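You operate a simulated robot arm through the tools that you are given. There is no shell and no other tool.

You run a simulated two-armed robot. Do the job below in one go: nothing can be reset, and whatever is moved stays where it is left.

TASK
Stop the player, swap its cassette for the teal one and rewind that.
Fine: lay the old one on the table.

The check looks at the end state, three seconds after you hand in, the way a careful person would. Anything else that was tipped, shoved, dropped, spilled or broken makes it a failure.

THE ROBOT
Two 7-joint arms with two-finger parallel grippers on one trunk that stands fixed in place. Base frame: the origin is at the foot of the trunk, x ahead of it, y to its left, z up. Units: m, degrees, N and s.
The left shoulder is at [0.08, 0.131, 0.947], the right one opposite. With the tool pointing down near the work surface each hand reaches from about 0.4 to 0.86 m from the base axis, measured 20 degrees to its own side. Payload 1.57 kg a hand.
The tool frame of a hand sits at the grasp point between the pads (the TCP): z along the fingers, y along the line on which they close. The tips reach 0.03 m beyond it. The gripper opens to 0.11 m. The fingers are 0.024 m wide and 0.012 m thick; the gripper's body (0.048 by 0.112 m) begins 0.078 m behind the TCP.
Orientation is told as [roll, pitch, yaw] about the base's x, y, z axes, in that order, counted from this pose: with the fingers straight down and closing along the base's y, the tool's x points along the base's -x, its y along +y and its z along -z.

THE INTERFACE
- The arms move only by the tool nudge_tool. It takes "left_moves", "right_moves" or both (then of equal length, played together; a hand with none holds still); each is a list of rows, each a list of 7 numbers: the gripper command, from -1 (shut) to 1 (fully open), values between in proportion, then the shift along the tool's x, y, z in m, then the turn, a rotation vector about the tool's x, y, z in degrees. In form: [[gripper, x, y, z, rx, ry, rz], ...]. A call has 1 to 20 rows; each row is the pose to reach, as a shift and turn from the pose commanded when the call began, along the tool's axes at that moment. A row lasts 0.2 s, in which the tool goes at most 0.05 m and 8.6 degrees; a call with a longer step from one row to the next is refused whole, and so is a gripper value outside its range. Where a pose cannot be reached the arm comes as near as it can. A force on the tool above 40 N (or 10 N above the force at the start of the call, whichever is more), or a blocked arm, ends the call early, and 0.2 s more pass. The fingers move at their own pace (about 0.108 m/s each) and stop on an object; they squeeze with about 22 N. The grip force told is the motor's: it shows also when the fingers shut on nothing. Time passes only in rows, and 0.2 s behind the last, so rows that repeat a pose let the fingers close. The reply holds the time, the measured pose of the TCP, the force on the tool along the base axes, the opening and the grip force, in the units named above and with some noise, with the torque about the TCP (base axes, N m) and any sound that the robot's microphone picked up, and new pictures: "views" is both (left out), scene, wrist or none (wrist: the cameras of the hands that moved).
- Cameras (640 x 400 px; columns grow to the right, rows downward): "scene" is now at [-0.0424, 0.0147, 1.4013]; the picture's right is [0.10, -1.00, 0.00], its down [-0.58, -0.06, -0.81] and it looks along [0.81, 0.08, -0.58] (base axes); focal length 362 px, centre (320, 200). "left" rides on the left gripper at [0.07, -0.016, -0.141] in its tool frame; the picture's right is [0.23, 0.97, 0.00], its down [-0.86, 0.20, -0.48] and it looks along [-0.47, 0.11, 0.88] (tool axes); focal length 222 px, centre (320, 200). "right" rides on the right gripper at [0.07, 0.016, -0.141] in its tool frame; the picture's right is [-0.23, 0.97, 0.00], its down [-0.86, -0.20, -0.48] and it looks along [-0.47, -0.11, 0.88] (tool axes); focal length 222 px, centre (320, 200). There is no depth. A picture from a camera that has moved, and an enlarged one, comes with that camera's place and axes in the base frame and with its lens. The place of the scene camera against the robot may be out by one fixed shift of up to 0.025 m in any direction.
- head_to(pan, tilt): turns the head with the scene camera to pan (to the left, within 109 degrees either way) and tilt (down, from -29 to 69), counted from straight ahead of the robot. It gives what a move gives, and a new picture of the scene camera.
- zoom(camera, box): a new picture of the part [left, top, right, bottom] of that camera's present view, enlarged. It takes no simulated time.
- sign_off(): hands the job in; it is judged then, once.

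Nothing tells you positions but the pictures and the camera data. Unless the task says otherwise, let go and move clear before handing in.

The tools are called after "Request:" as a command line: name --argument value ..., lists and objects as JSON in quotes. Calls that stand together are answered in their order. nudge_tool: Moves the arms, as the interface text tells. Its arguments: {"type":"object","properties":{"left_moves":{"type":"array","items":{"type":"array","items":{"type":"number"}}},"right_moves":{"type":"array","items":{"type":"array","items":{"type":"number"}}},"views":{"type":"string","enum":["both","scene","wrist","none"]}},"required":[]} The other tools are called the same way: head_to (pan, tilt) turns the head that bears the scene camera; zoom (camera, box) takes an enlarged picture of a part of a camera's view; sign_off () hands the job in.

At the start:

```text
time_s: 0.0
left_tcp_pos: [0.5212, 0.1486, 1.0281]
left_ee_rot: [0.0, 0.0, 0.1]
left_wrist_force: [0.2, 0.0, 0.1]
left_torque: [-0.04, 0.01, -0.01]
left_width: 0.1101
left_finger_force: 0.2
right_tcp_pos: [0.5913, -0.3356, 1.053]
right_ee_rot: [0.0, 0.0, 0.1]
right_wrist_force: [-0.8, -0.9, -0.1]
right_torque: [0.01, -0.02, -0.02]
right_width: 0.1098
right_finger_force: 0.0
head pan, tilt: [5.6, 35.8]
```

scene: 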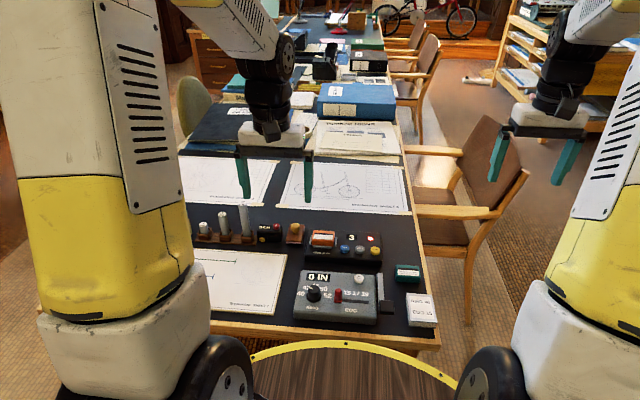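
right: 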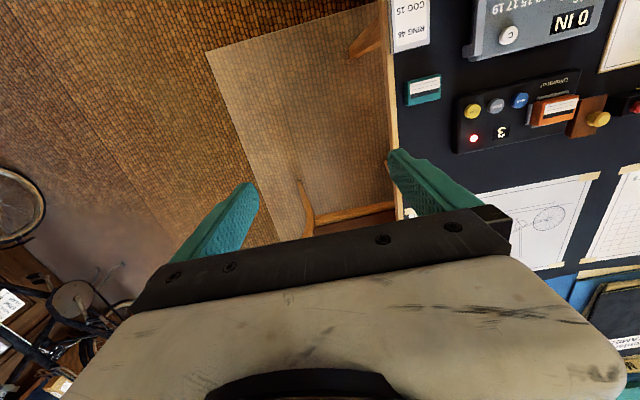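
left: 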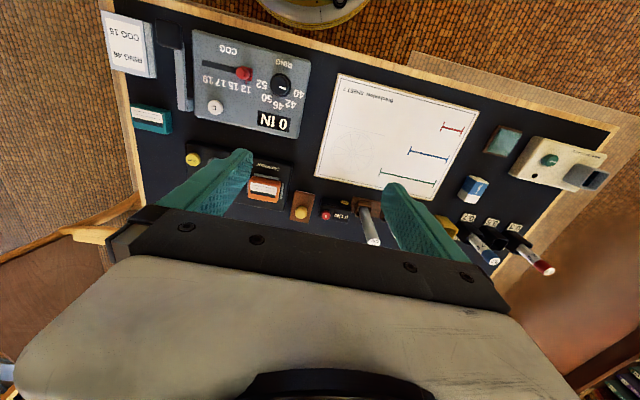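

I see a desk with a cassette player (dark box with a red lamp, "3" counter, yellow/grey/blue buttons and an orange cassette) and a teal cassette to its right. I'll look closer first.

Request:
zoom --camera "scene" --box '[270, 210, 450, 330]'

Request:
zoom --camera "right" --box '[390, 60, 630, 210]'

Request:
zoom --camera "left" --box '[120, 80, 360, 230]'

```text
3.33 times, centred on (360, 270) of scene
camera zoom: at [-0.0424, 0.0147, 1.4013], right [0.1, -1.0, 0.0], down [-0.58, -0.06, -0.81], along [0.81, 0.08, -0.58], focal length 1205 px, centre (187, -33)
```

zoom: 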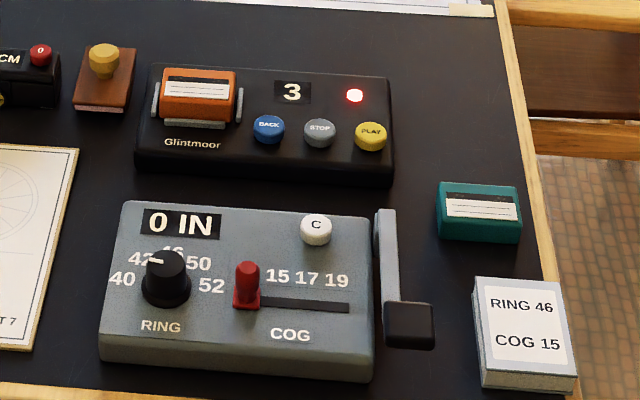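

```text
2.67 times, centred on (510, 135) of right
camera zoom: at [0.5211, -0.3194, 1.1936], right [0.23, 0.97, 0.0], down [0.86, -0.2, 0.48], along [0.47, -0.11, -0.88], focal length 592 px, centre (-187, 373)
```

zoom: 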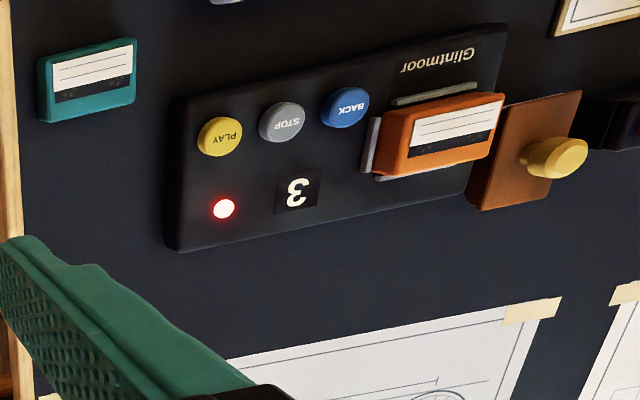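

```text
2.67 times, centred on (240, 155) of left
camera zoom: at [0.4521, 0.1326, 1.1691], right [-0.23, 0.97, 0.0], down [0.86, 0.2, 0.48], along [0.47, 0.11, -0.88], focal length 592 px, centre (533, 320)
```

zoom: 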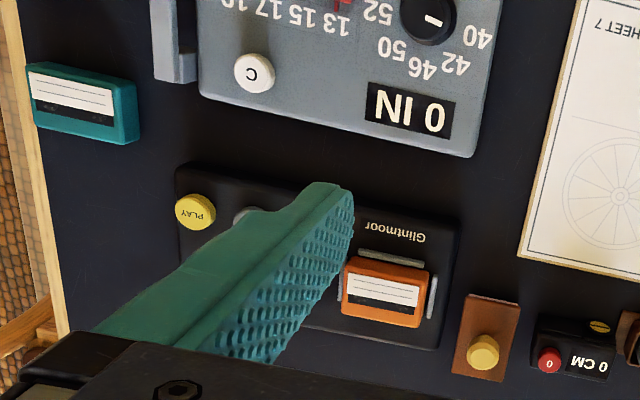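

The player sits near (0.635, 0, 0.765) with buttons along y: PLAY at y≈-0.066, STOP at ≈-0.026, BACK at ≈0.012. The orange cassette is in the bay near (0.664, 0.07), and the teal one lies on the table near (0.576, -0.145). I'll shift the left hand aside and bring the right hand above the player for a closer look.

Request:
nudge_tool --left_moves '[[1, 0, 0.02, 0, 0, 0, 0], [1, 0, 0.04, 0, 0, 0, 0], [1, 0, 0.06, 0, 0, 0, 0], [1, 0, 0.08, 0, 0, 0, 0], [1, 0, 0.1, 0, 0, 0, 0], [1, 0, 0.12, 0, 0, 0, 0], [1, 0, 0.14, 0, 0, 0, 0], [1, 0, 0.15, 0, 0, 0, 0]]' --right_moves '[[1, 0.0039, 0.038, 0.013, 0, 0, 0], [1, 0.0078, 0.076, 0.026, 0, 0, 0], [1, 0.0117, 0.114, 0.039, 0, 0, 0], [1, 0.0157, 0.153, 0.052, 0, 0, 0], [1, 0.0196, 0.191, 0.065, 0, 0, 0], [1, 0.0235, 0.229, 0.078, 0, 0, 0], [1, 0.0274, 0.267, 0.09, 0, 0, 0], [1, 0.0313, 0.3056, 0.103, 0, 0, 0]]'

```text
time_s: 1.8
left_tcp_pos: [0.5219, 0.2977, 1.0273]
left_ee_rot: [0.0, 0.0, 0.0]
left_wrist_force: [0.6, -1.6, 0.8]
left_torque: [0.02, 0.0, -0.04]
left_width: 0.1101
left_finger_force: 0.2
right_tcp_pos: [0.5589, -0.0277, 0.9485]
right_ee_rot: [0.1, 0.0, -0.1]
right_wrist_force: [-0.3, -0.1, 0.2]
right_torque: [0.02, -0.01, 0.0]
right_width: 0.1099
right_finger_force: 0.0
head pan, tilt: [5.6, 35.8]
camera right: at [0.4889, -0.0129, 1.0902], right [0.23, 0.97, 0.0], down [0.85, -0.2, 0.48], along [0.47, -0.11, -0.88], focal length 222 px, centre (320, 200)
camera left: at [0.4527, 0.2825, 1.1693], right [-0.23, 0.97, 0.0], down [0.86, 0.2, 0.48], along [0.47, 0.11, -0.88], focal length 222 px, centre (320, 200)
```

scene: 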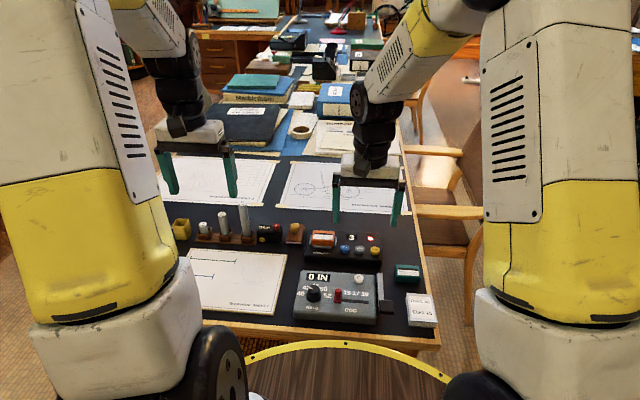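
right: 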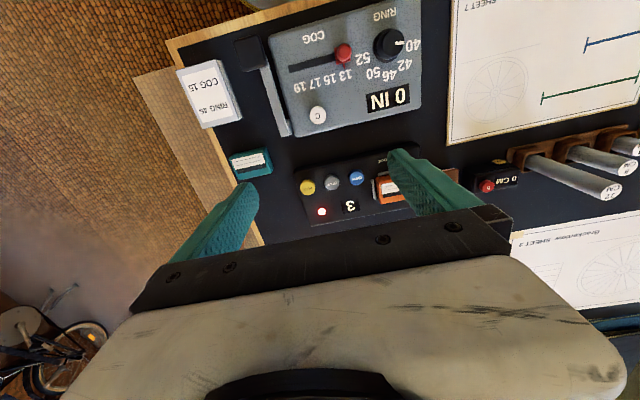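
left: 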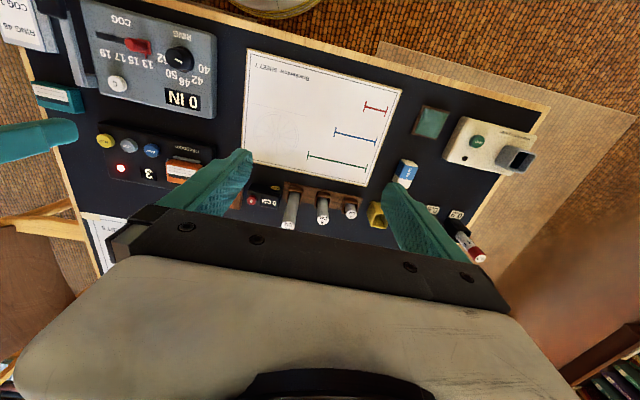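

The right hand now hangs over the player. I'll zoom in on the bay and buttons from every camera to fix the positions and the bay's guides.

Request:
zoom --camera "right" --box '[280, 130, 440, 230]'

Request:
zoom --camera "left" --box '[80, 110, 240, 210]'

Request:
zoom --camera "scene" --box '[280, 210, 440, 310]'

```text
4.00 times, centred on (360, 180) of right
camera zoom: at [0.4889, -0.0129, 1.0902], right [0.23, 0.97, 0.0], down [0.85, -0.2, 0.48], along [0.47, -0.11, -0.88], focal length 888 px, centre (160, 280)
```

zoom: 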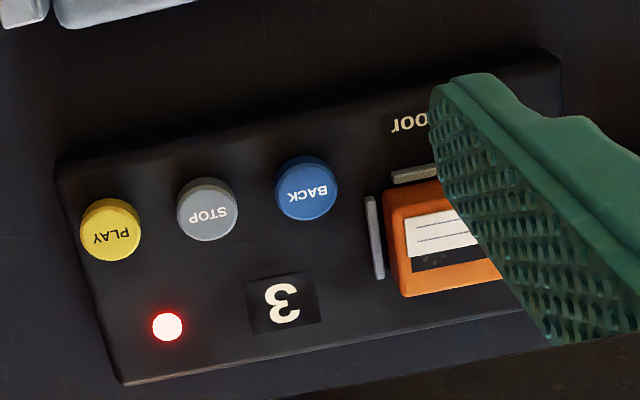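

```text
4.00 times, centred on (160, 160) of left
camera zoom: at [0.4527, 0.2825, 1.1693], right [-0.23, 0.97, 0.0], down [0.86, 0.2, 0.48], along [0.47, 0.11, -0.88], focal length 888 px, centre (960, 360)
```

zoom: 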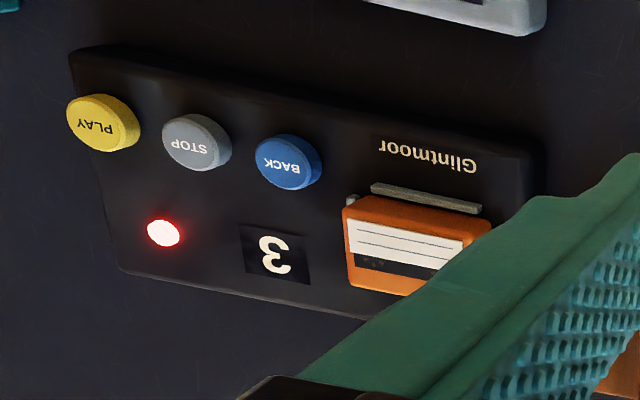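

```text
4.00 times, centred on (360, 260) of scene
camera zoom: at [-0.0425, 0.0143, 1.4013], right [0.1, -1.0, 0.0], down [-0.58, -0.06, -0.81], along [0.81, 0.08, -0.58], focal length 1446 px, centre (160, -40)
```

zoom: 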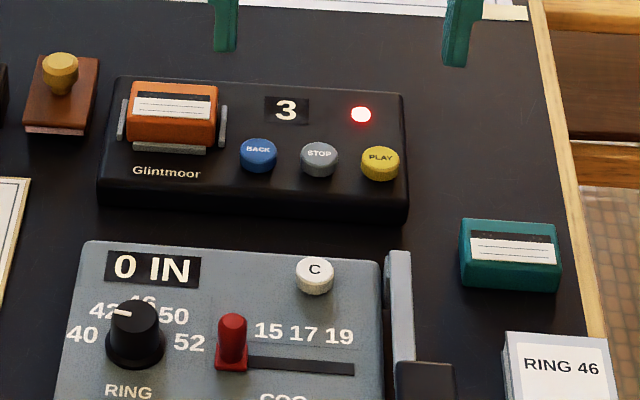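

STOP's top is at about (0.630, -0.026, 0.77). I'll shut the right gripper and hover above it.

Request:
nudge_tool --right_moves '[[-1, -0.02, 0, 0.03, 0, 0, 0], [-1, -0.04, 0.001, 0.06, 0, 0, 0], [-1, -0.06, 0.002, 0.09, 0, 0, 0], [-1, -0.071, 0.002, 0.118, 0, 0, 0], [-1, -0.071, 0.002, 0.118, 0, 0, 0]]'

Request:
zoom --camera "right" --box '[220, 80, 460, 230]'

Request:
zoom --camera "left" --box '[60, 90, 260, 215]'

Request:
zoom --camera "scene" --box '[280, 190, 440, 290]'

```text
time_s: 3.0
left_tcp_pos: [0.5205, 0.2992, 1.0262]
left_ee_rot: [0.0, 0.0, 0.0]
left_wrist_force: [0.2, 0.2, 0.8]
left_torque: [0.01, -0.02, 0.04]
left_width: 0.1103
left_finger_force: 0.0
right_tcp_pos: [0.6307, -0.0274, 0.8325]
right_ee_rot: [0.0, 0.0, 0.0]
right_wrist_force: [-0.2, 0.2, -0.6]
right_torque: [-0.01, -0.01, -0.02]
right_width: 0.0
right_finger_force: 21.2
head pan, tilt: [5.6, 35.8]
camera right: at [0.5608, -0.0118, 0.9731], right [0.23, 0.97, 0.0], down [0.86, -0.2, 0.48], along [0.47, -0.11, -0.88], focal length 222 px, centre (320, 200)
```

scene: 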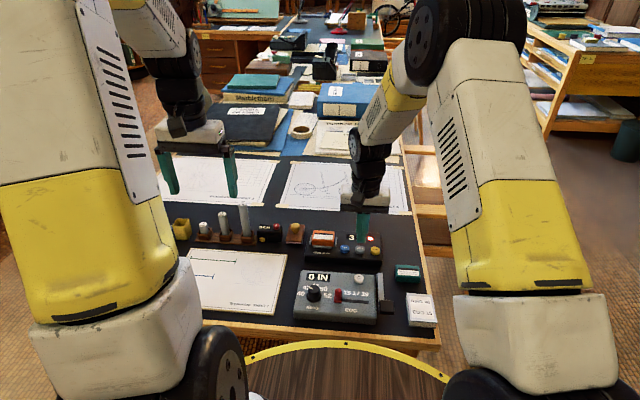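
right: 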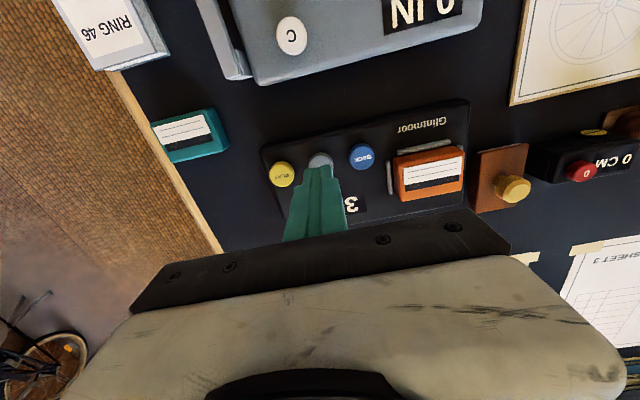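

```text
2.67 times, centred on (340, 155) of right
camera zoom: at [0.5608, -0.0118, 0.9731], right [0.23, 0.97, 0.0], down [0.86, -0.2, 0.48], along [0.47, -0.11, -0.88], focal length 592 px, centre (267, 320)
```

zoom: 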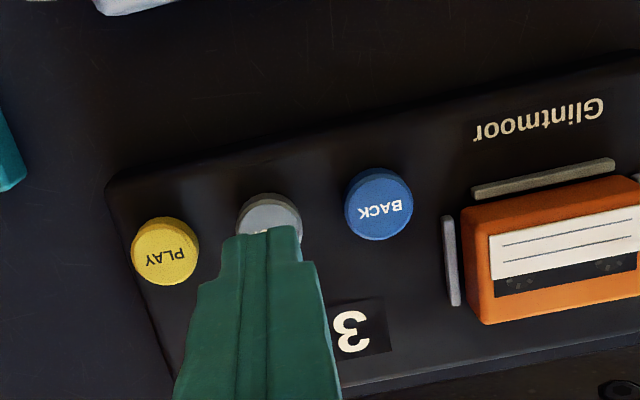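

```text
3.20 times, centred on (160, 152) of left
camera zoom: at [0.4527, 0.2825, 1.1691], right [-0.23, 0.97, 0.0], down [0.86, 0.2, 0.48], along [0.47, 0.11, -0.88], focal length 711 px, centre (832, 352)
```

zoom: 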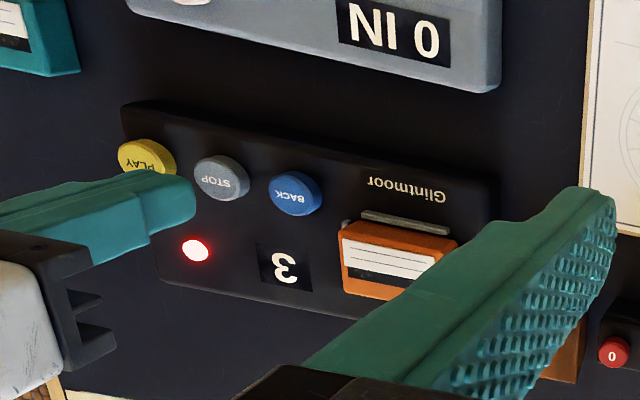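

```text
4.00 times, centred on (360, 240) of scene
camera zoom: at [-0.0424, 0.0148, 1.4013], right [0.1, -1.0, 0.0], down [-0.58, -0.06, -0.81], along [0.81, 0.08, -0.58], focal length 1446 px, centre (160, 40)
```

zoom: 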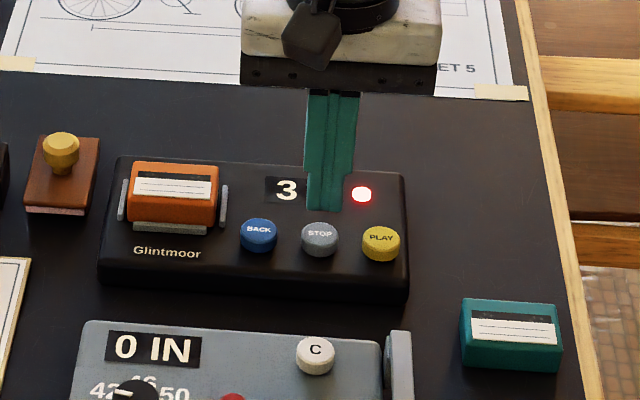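

The closed fingers are centred over STOP, with the tips about 3 cm above it. I'll press down slowly and watch the force and sound.

Request:
nudge_tool --right_moves '[[-1, 0, 0, 0.012, 0, 0, 0], [-1, 0, 0, 0.024, 0, 0, 0], [-1, 0, 0, 0.028, 0, 0, 0], [-1, 0, 0, 0.03, 0, 0, 0], [-1, 0, 0, 0.032, 0, 0, 0], [-1, 0, 0, 0.034, 0, 0, 0]]' --views "scene"

Request:
zoom --camera "left" --box '[60, 90, 260, 215]'

```text
time_s: 4.4
left_tcp_pos: [0.5203, 0.2995, 1.0276]
left_ee_rot: [0.0, 0.0, 0.0]
left_wrist_force: [0.6, 0.0, -0.3]
left_torque: [-0.01, 0.0, 0.0]
left_width: 0.11
left_finger_force: 0.1
right_tcp_pos: [0.6318, -0.0286, 0.7986]
right_ee_rot: [-0.1, 0.0, 0.0]
right_wrist_force: [-5.6, -1.5, 23.0]
right_torque: [-0.06, 0.21, -0.03]
right_width: 0.0
right_finger_force: 21.6
head pan, tilt: [5.6, 35.8]
heard: click
```

scene: 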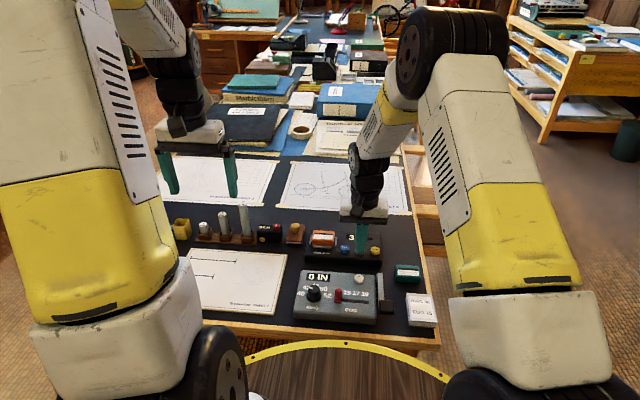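

```text
3.20 times, centred on (160, 152) of left
camera zoom: at [0.452, 0.2824, 1.1694], right [-0.23, 0.97, 0.0], down [0.85, 0.2, 0.48], along [0.47, 0.11, -0.88], focal length 711 px, centre (832, 352)
```

zoom: 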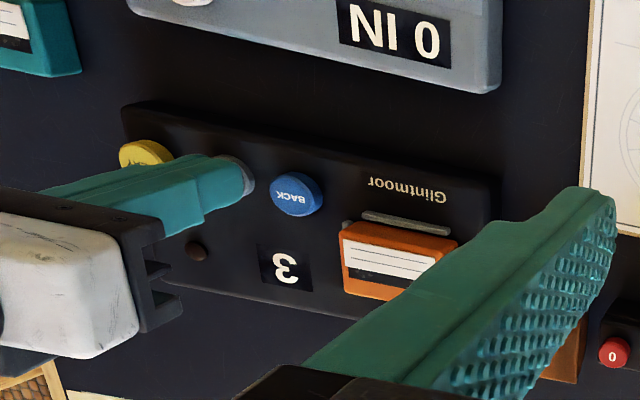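

A click sounded and the red lamp went out, so the player is stopped. I'll lift off and move in front of and above the orange cassette to study the bay.

Request:
nudge_tool --right_moves '[[-1, 0, 0, -0.02, 0, 0, 0], [-1, 0, 0, -0.06, 0, 0, 0], [-1, 0.005, 0.02, -0.09, 0, 0, 0], [-1, 0.015, 0.06, -0.1, 0, 0, 0], [-1, 0.03, 0.098, -0.1, 0, 0, 0], [-1, 0.03, 0.098, -0.1, 0, 0, 0]]'

Request:
zoom --camera "right" --box '[240, 90, 400, 190]'

Request:
zoom --camera "scene" --box '[280, 210, 440, 310]'

```text
time_s: 5.8
left_tcp_pos: [0.5204, 0.2978, 1.0266]
left_ee_rot: [0.0, 0.0, 0.0]
left_wrist_force: [1.0, -0.2, 0.2]
left_torque: [-0.03, 0.01, 0.01]
left_width: 0.11
left_finger_force: 0.0
right_tcp_pos: [0.6009, 0.0709, 0.8994]
right_ee_rot: [-0.1, 0.0, 0.0]
right_wrist_force: [-1.0, -0.1, -0.3]
right_torque: [-0.02, 0.03, 0.01]
right_width: 0.0
right_finger_force: 21.5
head pan, tilt: [5.6, 35.8]
camera right: at [0.5305, 0.0872, 1.0401], right [0.23, 0.97, 0.0], down [0.86, -0.2, 0.48], along [0.47, -0.11, -0.88], focal length 222 px, centre (320, 200)
```

scene: 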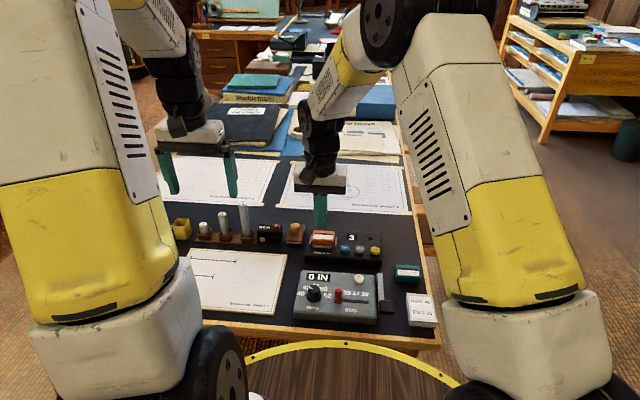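
right: 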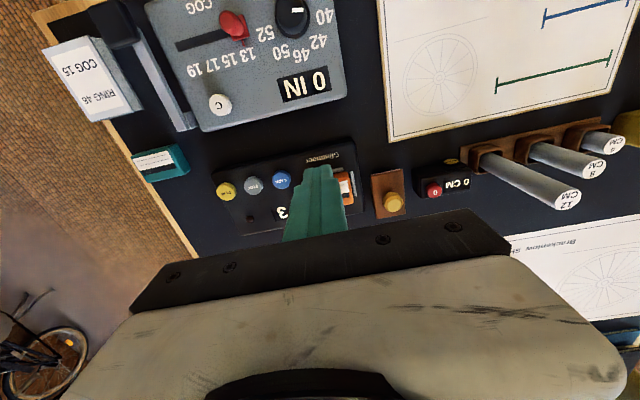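

```text
4.00 times, centred on (320, 140) of right
camera zoom: at [0.5305, 0.0872, 1.0401], right [0.23, 0.97, 0.0], down [0.86, -0.2, 0.48], along [0.47, -0.11, -0.88], focal length 888 px, centre (320, 440)
```

zoom: 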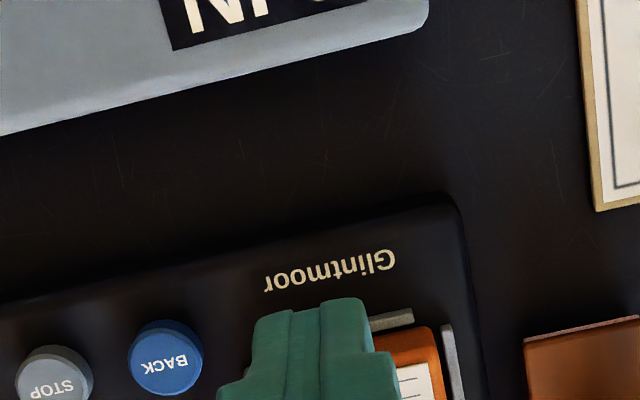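

```text
4.00 times, centred on (360, 260) of scene
camera zoom: at [-0.0424, 0.0148, 1.4013], right [0.1, -1.0, 0.0], down [-0.58, -0.06, -0.81], along [0.81, 0.08, -0.58], focal length 1446 px, centre (160, -40)
```

zoom: 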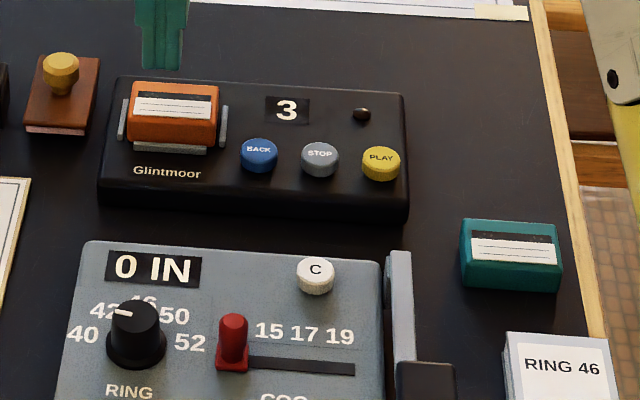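

I'll open the fingers so I can see the bay between them.

Request:
nudge_tool --right_moves '[[0, 0, 0, 0, 0, 0, 0], [1, 0, 0, 0, 0, 0, 0], [1, -0.01, 0, 0, 0, 0, 0], [1, -0.02, 0, 0, 0, 0, 0]]' --views "wrist"

Request:
zoom --camera "right" --box '[260, 120, 420, 220]'

Request:
zoom --camera "scene" --box '[280, 215, 360, 265]'

```text
time_s: 6.8
left_tcp_pos: [0.5209, 0.2993, 1.0266]
left_ee_rot: [0.0, -0.1, 0.0]
left_wrist_force: [-0.3, -1.1, 0.4]
left_torque: [0.01, 0.02, 0.01]
left_width: 0.11
left_finger_force: 0.0
right_tcp_pos: [0.6211, 0.0712, 0.8979]
right_ee_rot: [-0.1, 0.0, 0.0]
right_wrist_force: [0.4, 0.0, -0.3]
right_torque: [-0.02, 0.0, 0.0]
right_width: 0.1102
right_finger_force: 0.1
head pan, tilt: [5.6, 35.8]
camera right: at [0.5511, 0.0865, 1.0388], right [0.23, 0.97, 0.0], down [0.86, -0.2, 0.48], along [0.47, -0.11, -0.88], focal length 222 px, centre (320, 200)
```

right: 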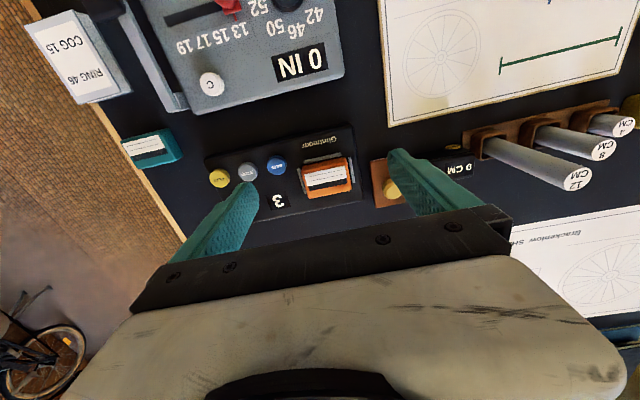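

```text
4.00 times, centred on (340, 170) of right
camera zoom: at [0.5511, 0.0865, 1.0388], right [0.23, 0.97, 0.0], down [0.86, -0.2, 0.48], along [0.47, -0.11, -0.88], focal length 888 px, centre (240, 320)
```

zoom: 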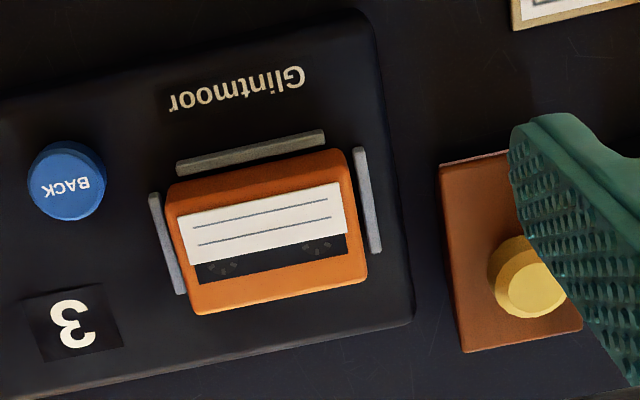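

```text
8.00 times, centred on (320, 240) of scene
camera zoom: at [-0.0425, 0.0148, 1.4013], right [0.1, -1.0, 0.0], down [-0.58, -0.06, -0.81], along [0.81, 0.08, -0.58], focal length 2892 px, centre (320, -120)
```

zoom: 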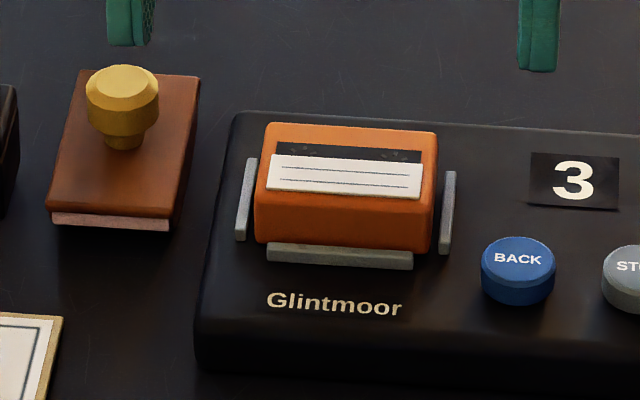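

The bay has low rails at both sides and at the front. The orange cassette is centred near (0.663, 0.0695), about 0.058 wide in y and 0.04 in x, with its top around z≈0.777. I'll open the gripper to about 0.083 m, descend partway over the cassette and check.

Request:
nudge_tool --right_moves '[[0.5, -0.014, 0, 0.01, 0, 0, 0], [0.5, -0.028, -0.001, 0.02, 0, 0, 0], [0.5, -0.042, -0.001, 0.04, 0, 0, 0], [0.5, -0.042, -0.001, 0.06, 0, 0, 0], [0.5, -0.042, -0.001, 0.078, 0, 0, 0], [0.5, -0.042, -0.001, 0.078, 0, 0, 0]]'

Request:
zoom --camera "right" --box '[220, 110, 420, 235]'

Request:
zoom --camera "left" --box '[80, 110, 260, 222]'

Request:
zoom --camera "scene" --box '[280, 215, 360, 265]'

```text
time_s: 8.2
left_tcp_pos: [0.5222, 0.2986, 1.0273]
left_ee_rot: [-0.1, 0.0, 0.0]
left_wrist_force: [-0.7, 0.0, -0.8]
left_torque: [0.03, 0.0, -0.01]
left_width: 0.11
left_finger_force: 0.0
right_tcp_pos: [0.6618, 0.0697, 0.8203]
right_ee_rot: [0.0, 0.1, -0.1]
right_wrist_force: [0.4, 0.3, 0.0]
right_torque: [-0.04, 0.03, -0.01]
right_width: 0.0826
right_finger_force: 0.1
head pan, tilt: [5.6, 35.8]
camera right: at [0.5925, 0.0855, 0.961], right [0.23, 0.97, 0.0], down [0.85, -0.2, 0.48], along [0.47, -0.11, -0.88], focal length 222 px, centre (320, 200)
```

scene: 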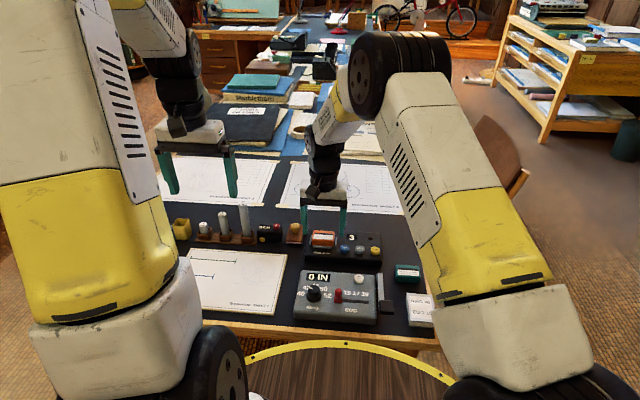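
right: 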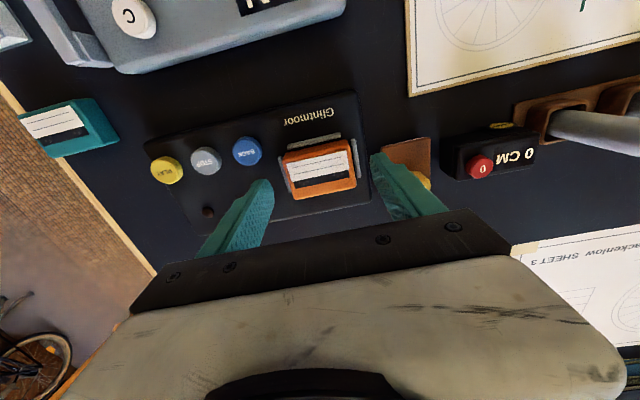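

```text
3.20 times, centred on (320, 172) of right
camera zoom: at [0.5925, 0.0855, 0.961], right [0.23, 0.97, 0.0], down [0.85, -0.2, 0.48], along [0.47, -0.11, -0.88], focal length 711 px, centre (320, 288)
```

zoom: 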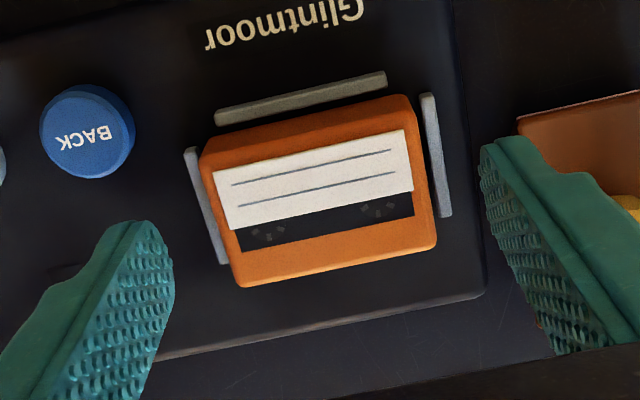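

```text
3.56 times, centred on (170, 166) of left
camera zoom: at [0.4528, 0.2825, 1.1691], right [-0.23, 0.97, 0.0], down [0.86, 0.2, 0.48], along [0.47, 0.11, -0.88], focal length 790 px, centre (853, 321)
```

zoom: 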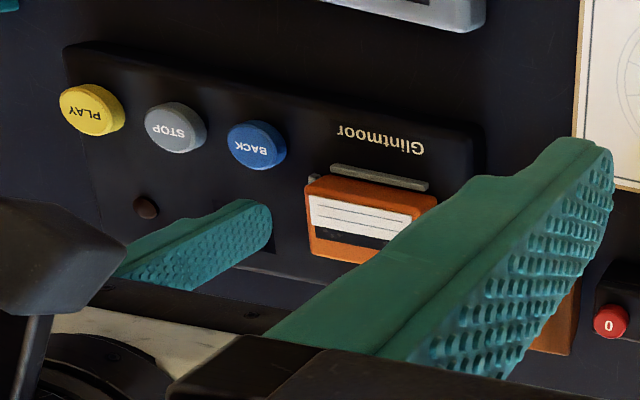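

```text
8.00 times, centred on (320, 240) of scene
camera zoom: at [-0.0424, 0.0148, 1.4013], right [0.1, -1.0, 0.0], down [-0.58, -0.06, -0.81], along [0.81, 0.08, -0.58], focal length 2892 px, centre (320, -120)
```

zoom: 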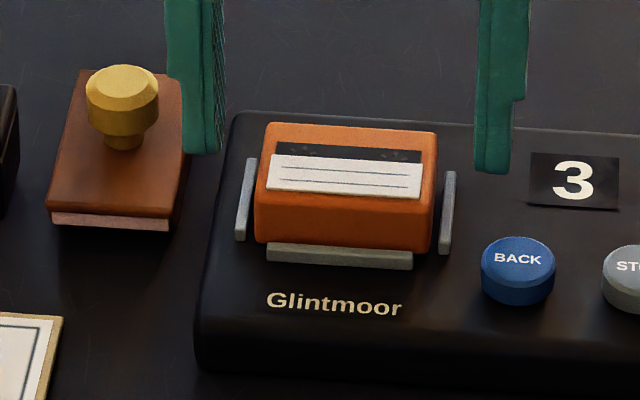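

The fingers straddle the cassette with good clearance on both sides. Its top is around z≈0.773 and the rail tops around 0.760, so I'll go down until the tips are just above the rails.

Request:
nudge_tool --right_moves '[[0.5, 0, 0, 0.01, 0, 0, 0], [0.5, 0, 0, 0.018, 0, 0, 0], [0.5, 0, 0, 0.022, 0, 0, 0], [0.5, 0, 0, 0.025, 0, 0, 0]]' --views "wrist"

Request:
zoom --camera "scene" --box '[280, 215, 360, 265]'

Request:
zoom --camera "right" --box '[220, 110, 420, 235]'

```text
time_s: 9.2
left_tcp_pos: [0.5212, 0.2998, 1.0269]
left_ee_rot: [0.0, 0.0, 0.0]
left_wrist_force: [-0.7, -0.4, 0.1]
left_torque: [0.02, 0.05, -0.01]
left_width: 0.1102
left_finger_force: 0.1
right_tcp_pos: [0.6638, 0.0691, 0.7945]
right_ee_rot: [0.0, 0.0, 0.0]
right_wrist_force: [-0.1, -0.2, -0.1]
right_torque: [0.02, -0.03, 0.05]
right_width: 0.0824
right_finger_force: 0.0
head pan, tilt: [5.6, 35.8]
camera right: at [0.593, 0.0853, 0.9351], right [0.23, 0.97, 0.0], down [0.86, -0.2, 0.48], along [0.47, -0.11, -0.88], focal length 222 px, centre (320, 200)
```

right: 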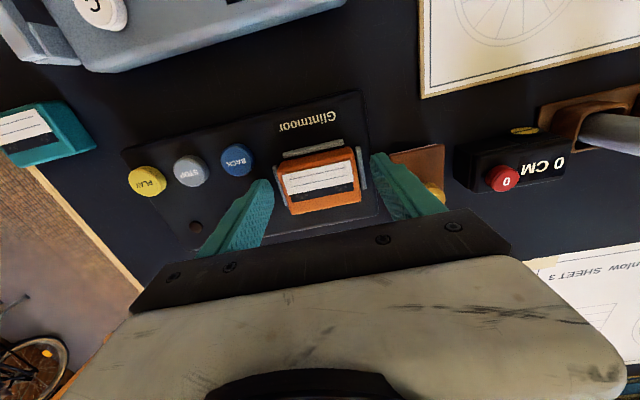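

```text
8.00 times, centred on (320, 240) of scene
camera zoom: at [-0.0424, 0.0148, 1.4013], right [0.1, -1.0, 0.0], down [-0.58, -0.06, -0.81], along [0.81, 0.08, -0.58], focal length 2892 px, centre (320, -120)
```

zoom: 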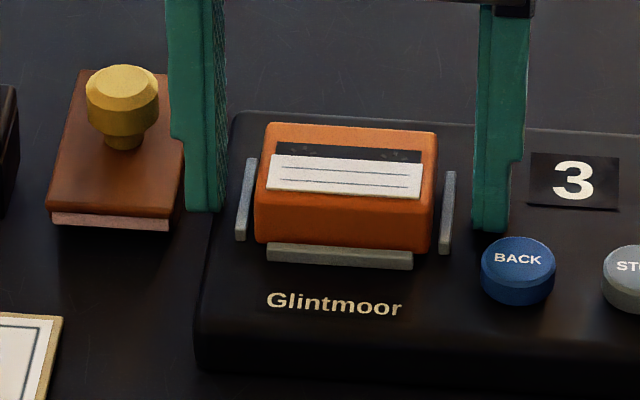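

```text
3.20 times, centred on (320, 172) of right
camera zoom: at [0.593, 0.0853, 0.9351], right [0.23, 0.97, 0.0], down [0.86, -0.2, 0.48], along [0.47, -0.11, -0.88], focal length 711 px, centre (320, 288)
```

zoom: 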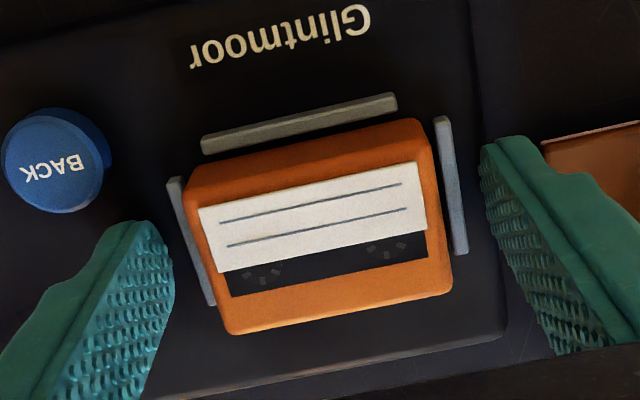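

The tips are about level with the rail tops, and the cassette stands roughly 12 mm above them. I'll rise 2.5 mm and close on the cassette, and the opening will tell me whether I've got it.

Request:
nudge_tool --right_moves '[[0.5, 0, 0, -0.0025, 0, 0, 0], [0.2, 0, 0, -0.0025, 0, 0, 0], [0, 0, 0, -0.0025, 0, 0, 0], [-1, 0, 0, -0.0025, 0, 0, 0], [-1, 0, 0, -0.0025, 0, 0, 0]]' --views "wrist"

Request:
zoom --camera "scene" --box '[280, 215, 360, 265]'

Request:
zoom --camera "right" --box '[220, 110, 420, 235]'

```text
time_s: 10.4
left_tcp_pos: [0.5205, 0.2996, 1.0275]
left_ee_rot: [0.0, 0.1, 0.0]
left_wrist_force: [0.6, 0.1, -0.2]
left_torque: [0.0, 0.01, 0.0]
left_width: 0.1098
left_finger_force: 0.0
right_tcp_pos: [0.6632, 0.0702, 0.7976]
right_ee_rot: [0.0, 0.0, 0.0]
right_wrist_force: [1.6, 2.2, -1.9]
right_torque: [0.39, -0.18, -0.23]
right_width: 0.071
right_finger_force: 44.8
head pan, tilt: [5.6, 35.8]
camera right: at [0.5931, 0.0856, 0.9378], right [0.23, 0.97, 0.0], down [0.85, -0.2, 0.48], along [0.47, -0.11, -0.88], focal length 222 px, centre (320, 200)
```

right: 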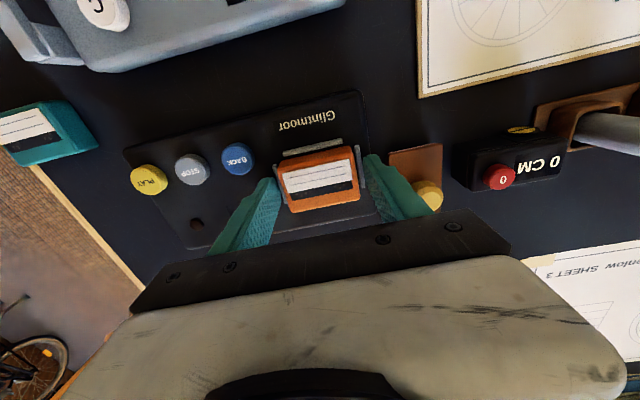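

```text
8.00 times, centred on (320, 240) of scene
camera zoom: at [-0.0422, 0.0149, 1.4013], right [0.1, -1.0, 0.0], down [-0.58, -0.06, -0.81], along [0.81, 0.08, -0.58], focal length 2892 px, centre (320, -120)
```

zoom: 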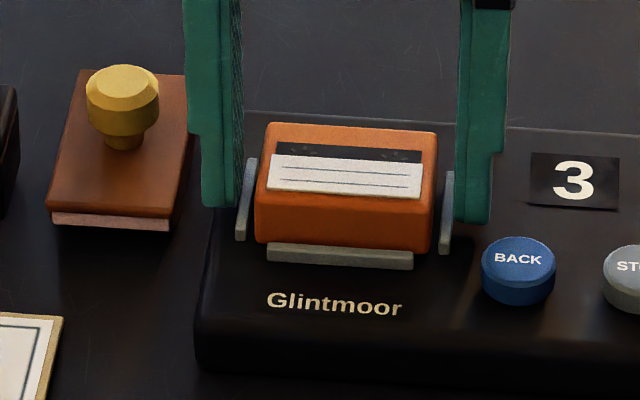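

```text
3.20 times, centred on (320, 172) of right
camera zoom: at [0.5931, 0.0856, 0.9378], right [0.23, 0.97, 0.0], down [0.85, -0.2, 0.48], along [0.47, -0.11, -0.88], focal length 711 px, centre (320, 288)
```

zoom: 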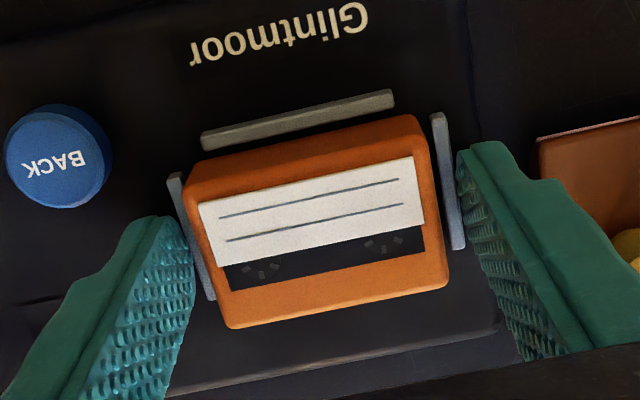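

The opening of 0.071 m means the fingers met the outsides of the rails. I'll open slightly, rise 4 mm and close again.

Request:
nudge_tool --right_moves '[[0.5, 0, 0, 0, 0, 0, 0], [0.5, 0, 0, -0.004, 0, 0, 0], [0.3, 0, 0, -0.004, 0, 0, 0], [0.1, 0, 0, -0.004, 0, 0, 0], [-0.2, 0, 0, -0.004, 0, 0, 0], [-0.2, 0, 0, -0.004, 0, 0, 0]]' --views "wrist"

Request:
zoom --camera "scene" --box '[280, 215, 360, 265]'

Request:
zoom --camera "right" --box '[220, 110, 420, 235]'

```text
time_s: 11.8
left_tcp_pos: [0.5215, 0.2991, 1.0276]
left_ee_rot: [0.0, 0.1, 0.0]
left_wrist_force: [-0.4, 0.8, -0.5]
left_torque: [-0.02, -0.01, -0.02]
left_width: 0.1099
left_finger_force: 0.0
right_tcp_pos: [0.6626, 0.0692, 0.8014]
right_ee_rot: [0.0, 0.0, 0.0]
right_wrist_force: [0.2, 0.5, 1.1]
right_torque: [-0.02, 0.02, -0.03]
right_width: 0.0571
right_finger_force: 22.3
head pan, tilt: [5.6, 35.8]
camera right: at [0.5928, 0.0853, 0.9418], right [0.23, 0.97, 0.0], down [0.86, -0.2, 0.48], along [0.47, -0.11, -0.88], focal length 222 px, centre (320, 200)
```

right: 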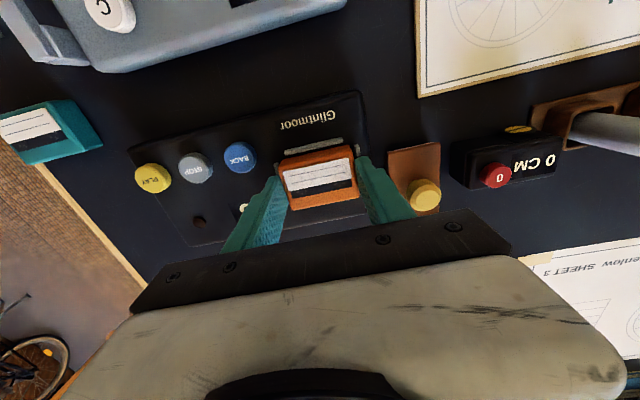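

```text
8.00 times, centred on (320, 240) of scene
camera zoom: at [-0.0424, 0.0148, 1.4013], right [0.1, -1.0, 0.0], down [-0.58, -0.06, -0.81], along [0.81, 0.08, -0.58], focal length 2892 px, centre (320, -120)
```

zoom: 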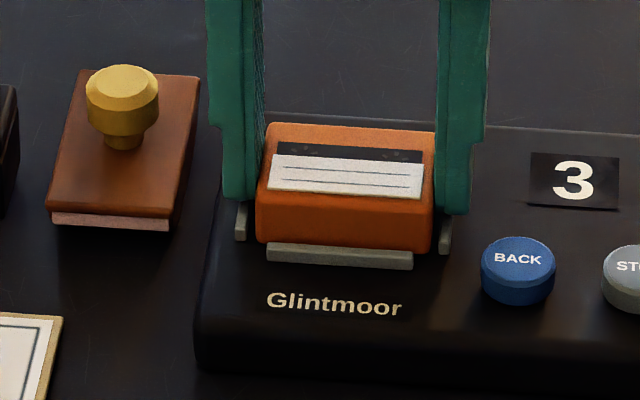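

```text
3.20 times, centred on (320, 172) of right
camera zoom: at [0.5928, 0.0853, 0.9418], right [0.23, 0.97, 0.0], down [0.86, -0.2, 0.48], along [0.47, -0.11, -0.88], focal length 711 px, centre (320, 288)
```

zoom: 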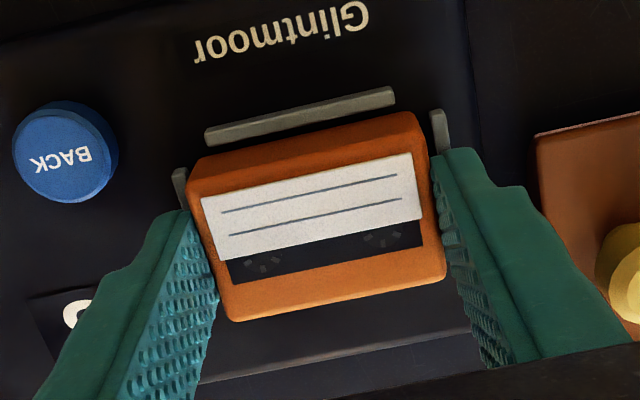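

The opening reads 0.057 m with full grip force, so the cassette is held above the rails. I'll lift it straight up and check.

Request:
nudge_tool --right_moves '[[-0.5, 0, 0, -0.004, 0, 0, 0], [-0.5, 0, 0, -0.012, 0, 0, 0], [-0.5, 0, 0, -0.025, 0, 0, 0], [-0.5, 0, 0, -0.05, 0, 0, 0], [-0.5, 0, 0, -0.08, 0, 0, 0], [-0.5, 0, 0, -0.09, 0, 0, 0]]'

Request:
zoom --camera "scene" --box '[260, 180, 420, 280]'

Request:
zoom --camera "right" --box '[220, 110, 420, 235]'

```text
time_s: 13.2
left_tcp_pos: [0.5216, 0.2989, 1.0275]
left_ee_rot: [0.0, 0.0, 0.0]
left_wrist_force: [-0.1, -0.4, -0.3]
left_torque: [0.01, 0.02, -0.01]
left_width: 0.1098
left_finger_force: 0.2
right_tcp_pos: [0.6623, 0.0691, 0.8915]
right_ee_rot: [0.1, 0.0, 0.0]
right_wrist_force: [-0.6, 0.1, -0.7]
right_torque: [-0.03, 0.0, 0.0]
right_width: 0.057
right_finger_force: 21.9
head pan, tilt: [5.6, 35.8]
camera right: at [0.5922, 0.0851, 1.0319], right [0.23, 0.97, 0.0], down [0.85, -0.2, 0.48], along [0.47, -0.11, -0.88], focal length 222 px, centre (320, 200)
```

scene: 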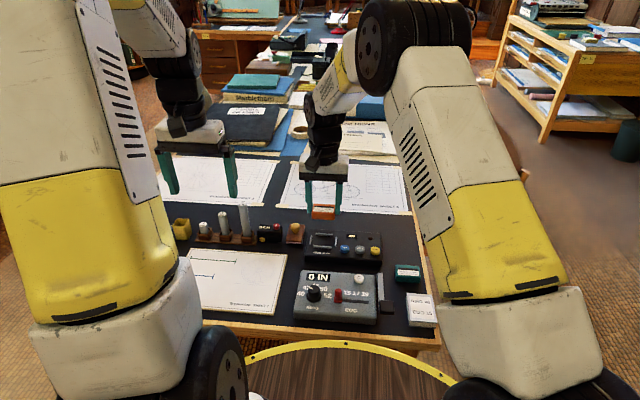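
right: 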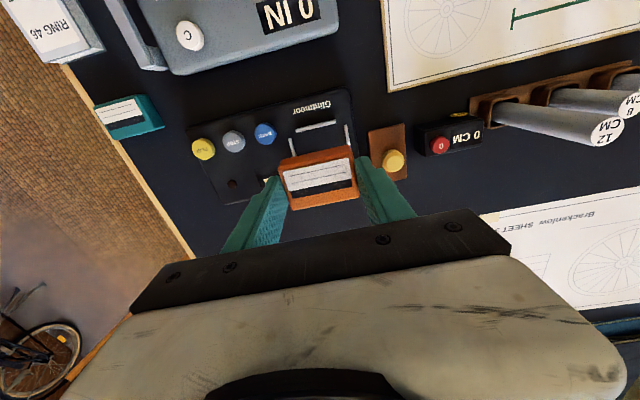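

```text
4.00 times, centred on (340, 230) of scene
camera zoom: at [-0.0423, 0.0148, 1.4013], right [0.1, -1.0, 0.0], down [-0.58, -0.06, -0.81], along [0.81, 0.08, -0.58], focal length 1446 px, centre (240, 80)
```

zoom: 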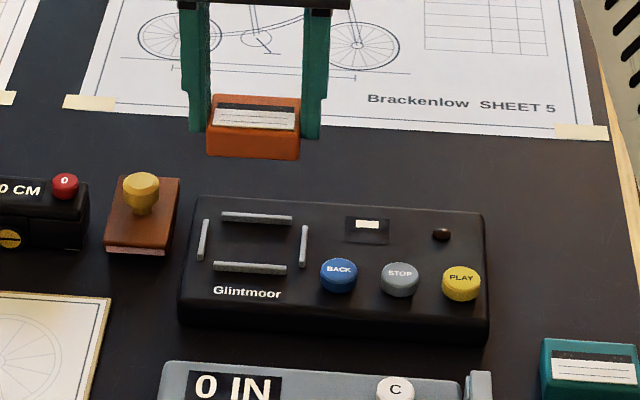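

```text
3.20 times, centred on (320, 172) of right
camera zoom: at [0.5922, 0.0851, 1.0319], right [0.23, 0.97, 0.0], down [0.85, -0.2, 0.48], along [0.47, -0.11, -0.88], focal length 711 px, centre (320, 288)
```

zoom: 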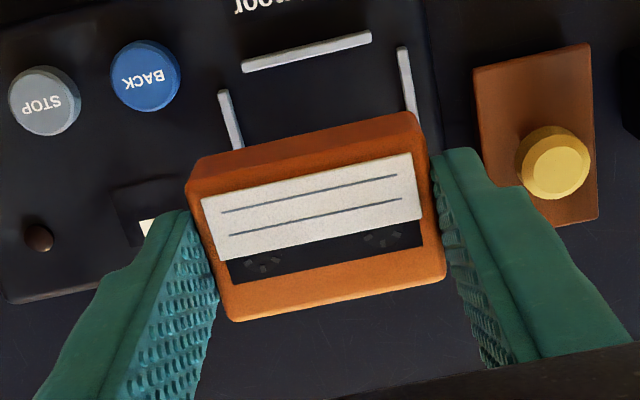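

The cassette came out cleanly, and the bay turns out to have four rails. I'll carry it to the free table spot right of the player, at about (0.675, -0.145), and hover.

Request:
nudge_tool --right_moves '[[-0.5, -0.0025, -0.043, 0, 0, 0, 0], [-0.5, -0.005, -0.086, 0, 0, 0, 0], [-0.5, -0.0075, -0.129, 0, 0, 0, 0], [-0.5, -0.01, -0.172, 0, 0, 0, 0], [-0.5, -0.0125, -0.214, 0, 0, 0, 0], [-0.5, -0.0125, -0.214, 0.03, 0, 0, 0], [-0.5, -0.0125, -0.214, 0.06, 0, 0, 0], [-0.5, -0.0125, -0.214, 0.075, 0, 0, 0], [-0.5, -0.0125, -0.214, 0.075, 0, 0, 0]]'

Request:
zoom --camera "scene" --box '[320, 200, 480, 300]'

Request:
zoom --camera "right" --box '[220, 60, 440, 230]'

```text
time_s: 15.2
left_tcp_pos: [0.5216, 0.2984, 1.0278]
left_ee_rot: [0.1, 0.0, 0.1]
left_wrist_force: [0.6, 0.3, -0.4]
left_torque: [0.0, 0.0, -0.01]
left_width: 0.1102
left_finger_force: 0.1
right_tcp_pos: [0.6758, -0.1459, 0.8161]
right_ee_rot: [0.0, 0.0, 0.1]
right_wrist_force: [0.8, 0.5, -0.7]
right_torque: [-0.01, 0.03, -0.01]
right_width: 0.0571
right_finger_force: 22.0
head pan, tilt: [5.6, 35.8]
camera right: at [0.6052, -0.1291, 0.9562], right [0.23, 0.97, 0.0], down [0.85, -0.2, 0.48], along [0.47, -0.11, -0.88], focal length 222 px, centre (320, 200)
```

scene: 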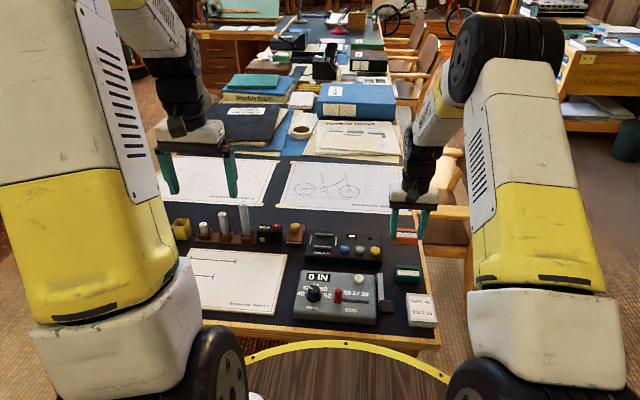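
right: 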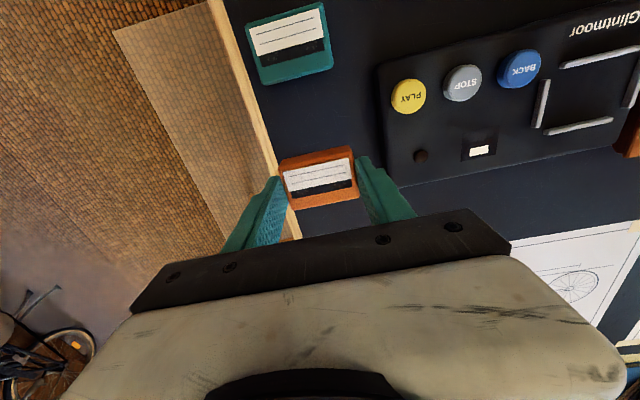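

```text
4.00 times, centred on (400, 250) of scene
camera zoom: at [-0.0424, 0.0147, 1.4013], right [0.1, -1.0, 0.0], down [-0.58, -0.06, -0.81], along [0.81, 0.08, -0.58], focal length 1446 px, centre (0, 0)
```

zoom: 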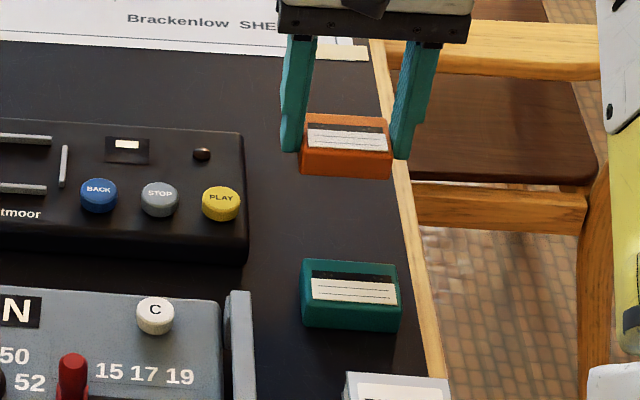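

```text
2.35 times, centred on (330, 145) of right
camera zoom: at [0.6052, -0.1291, 0.9562], right [0.23, 0.97, 0.0], down [0.85, -0.2, 0.48], along [0.47, -0.11, -0.88], focal length 523 px, centre (296, 329)
```

zoom: 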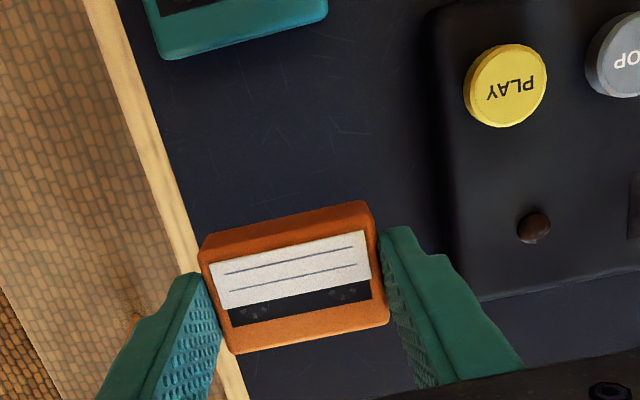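

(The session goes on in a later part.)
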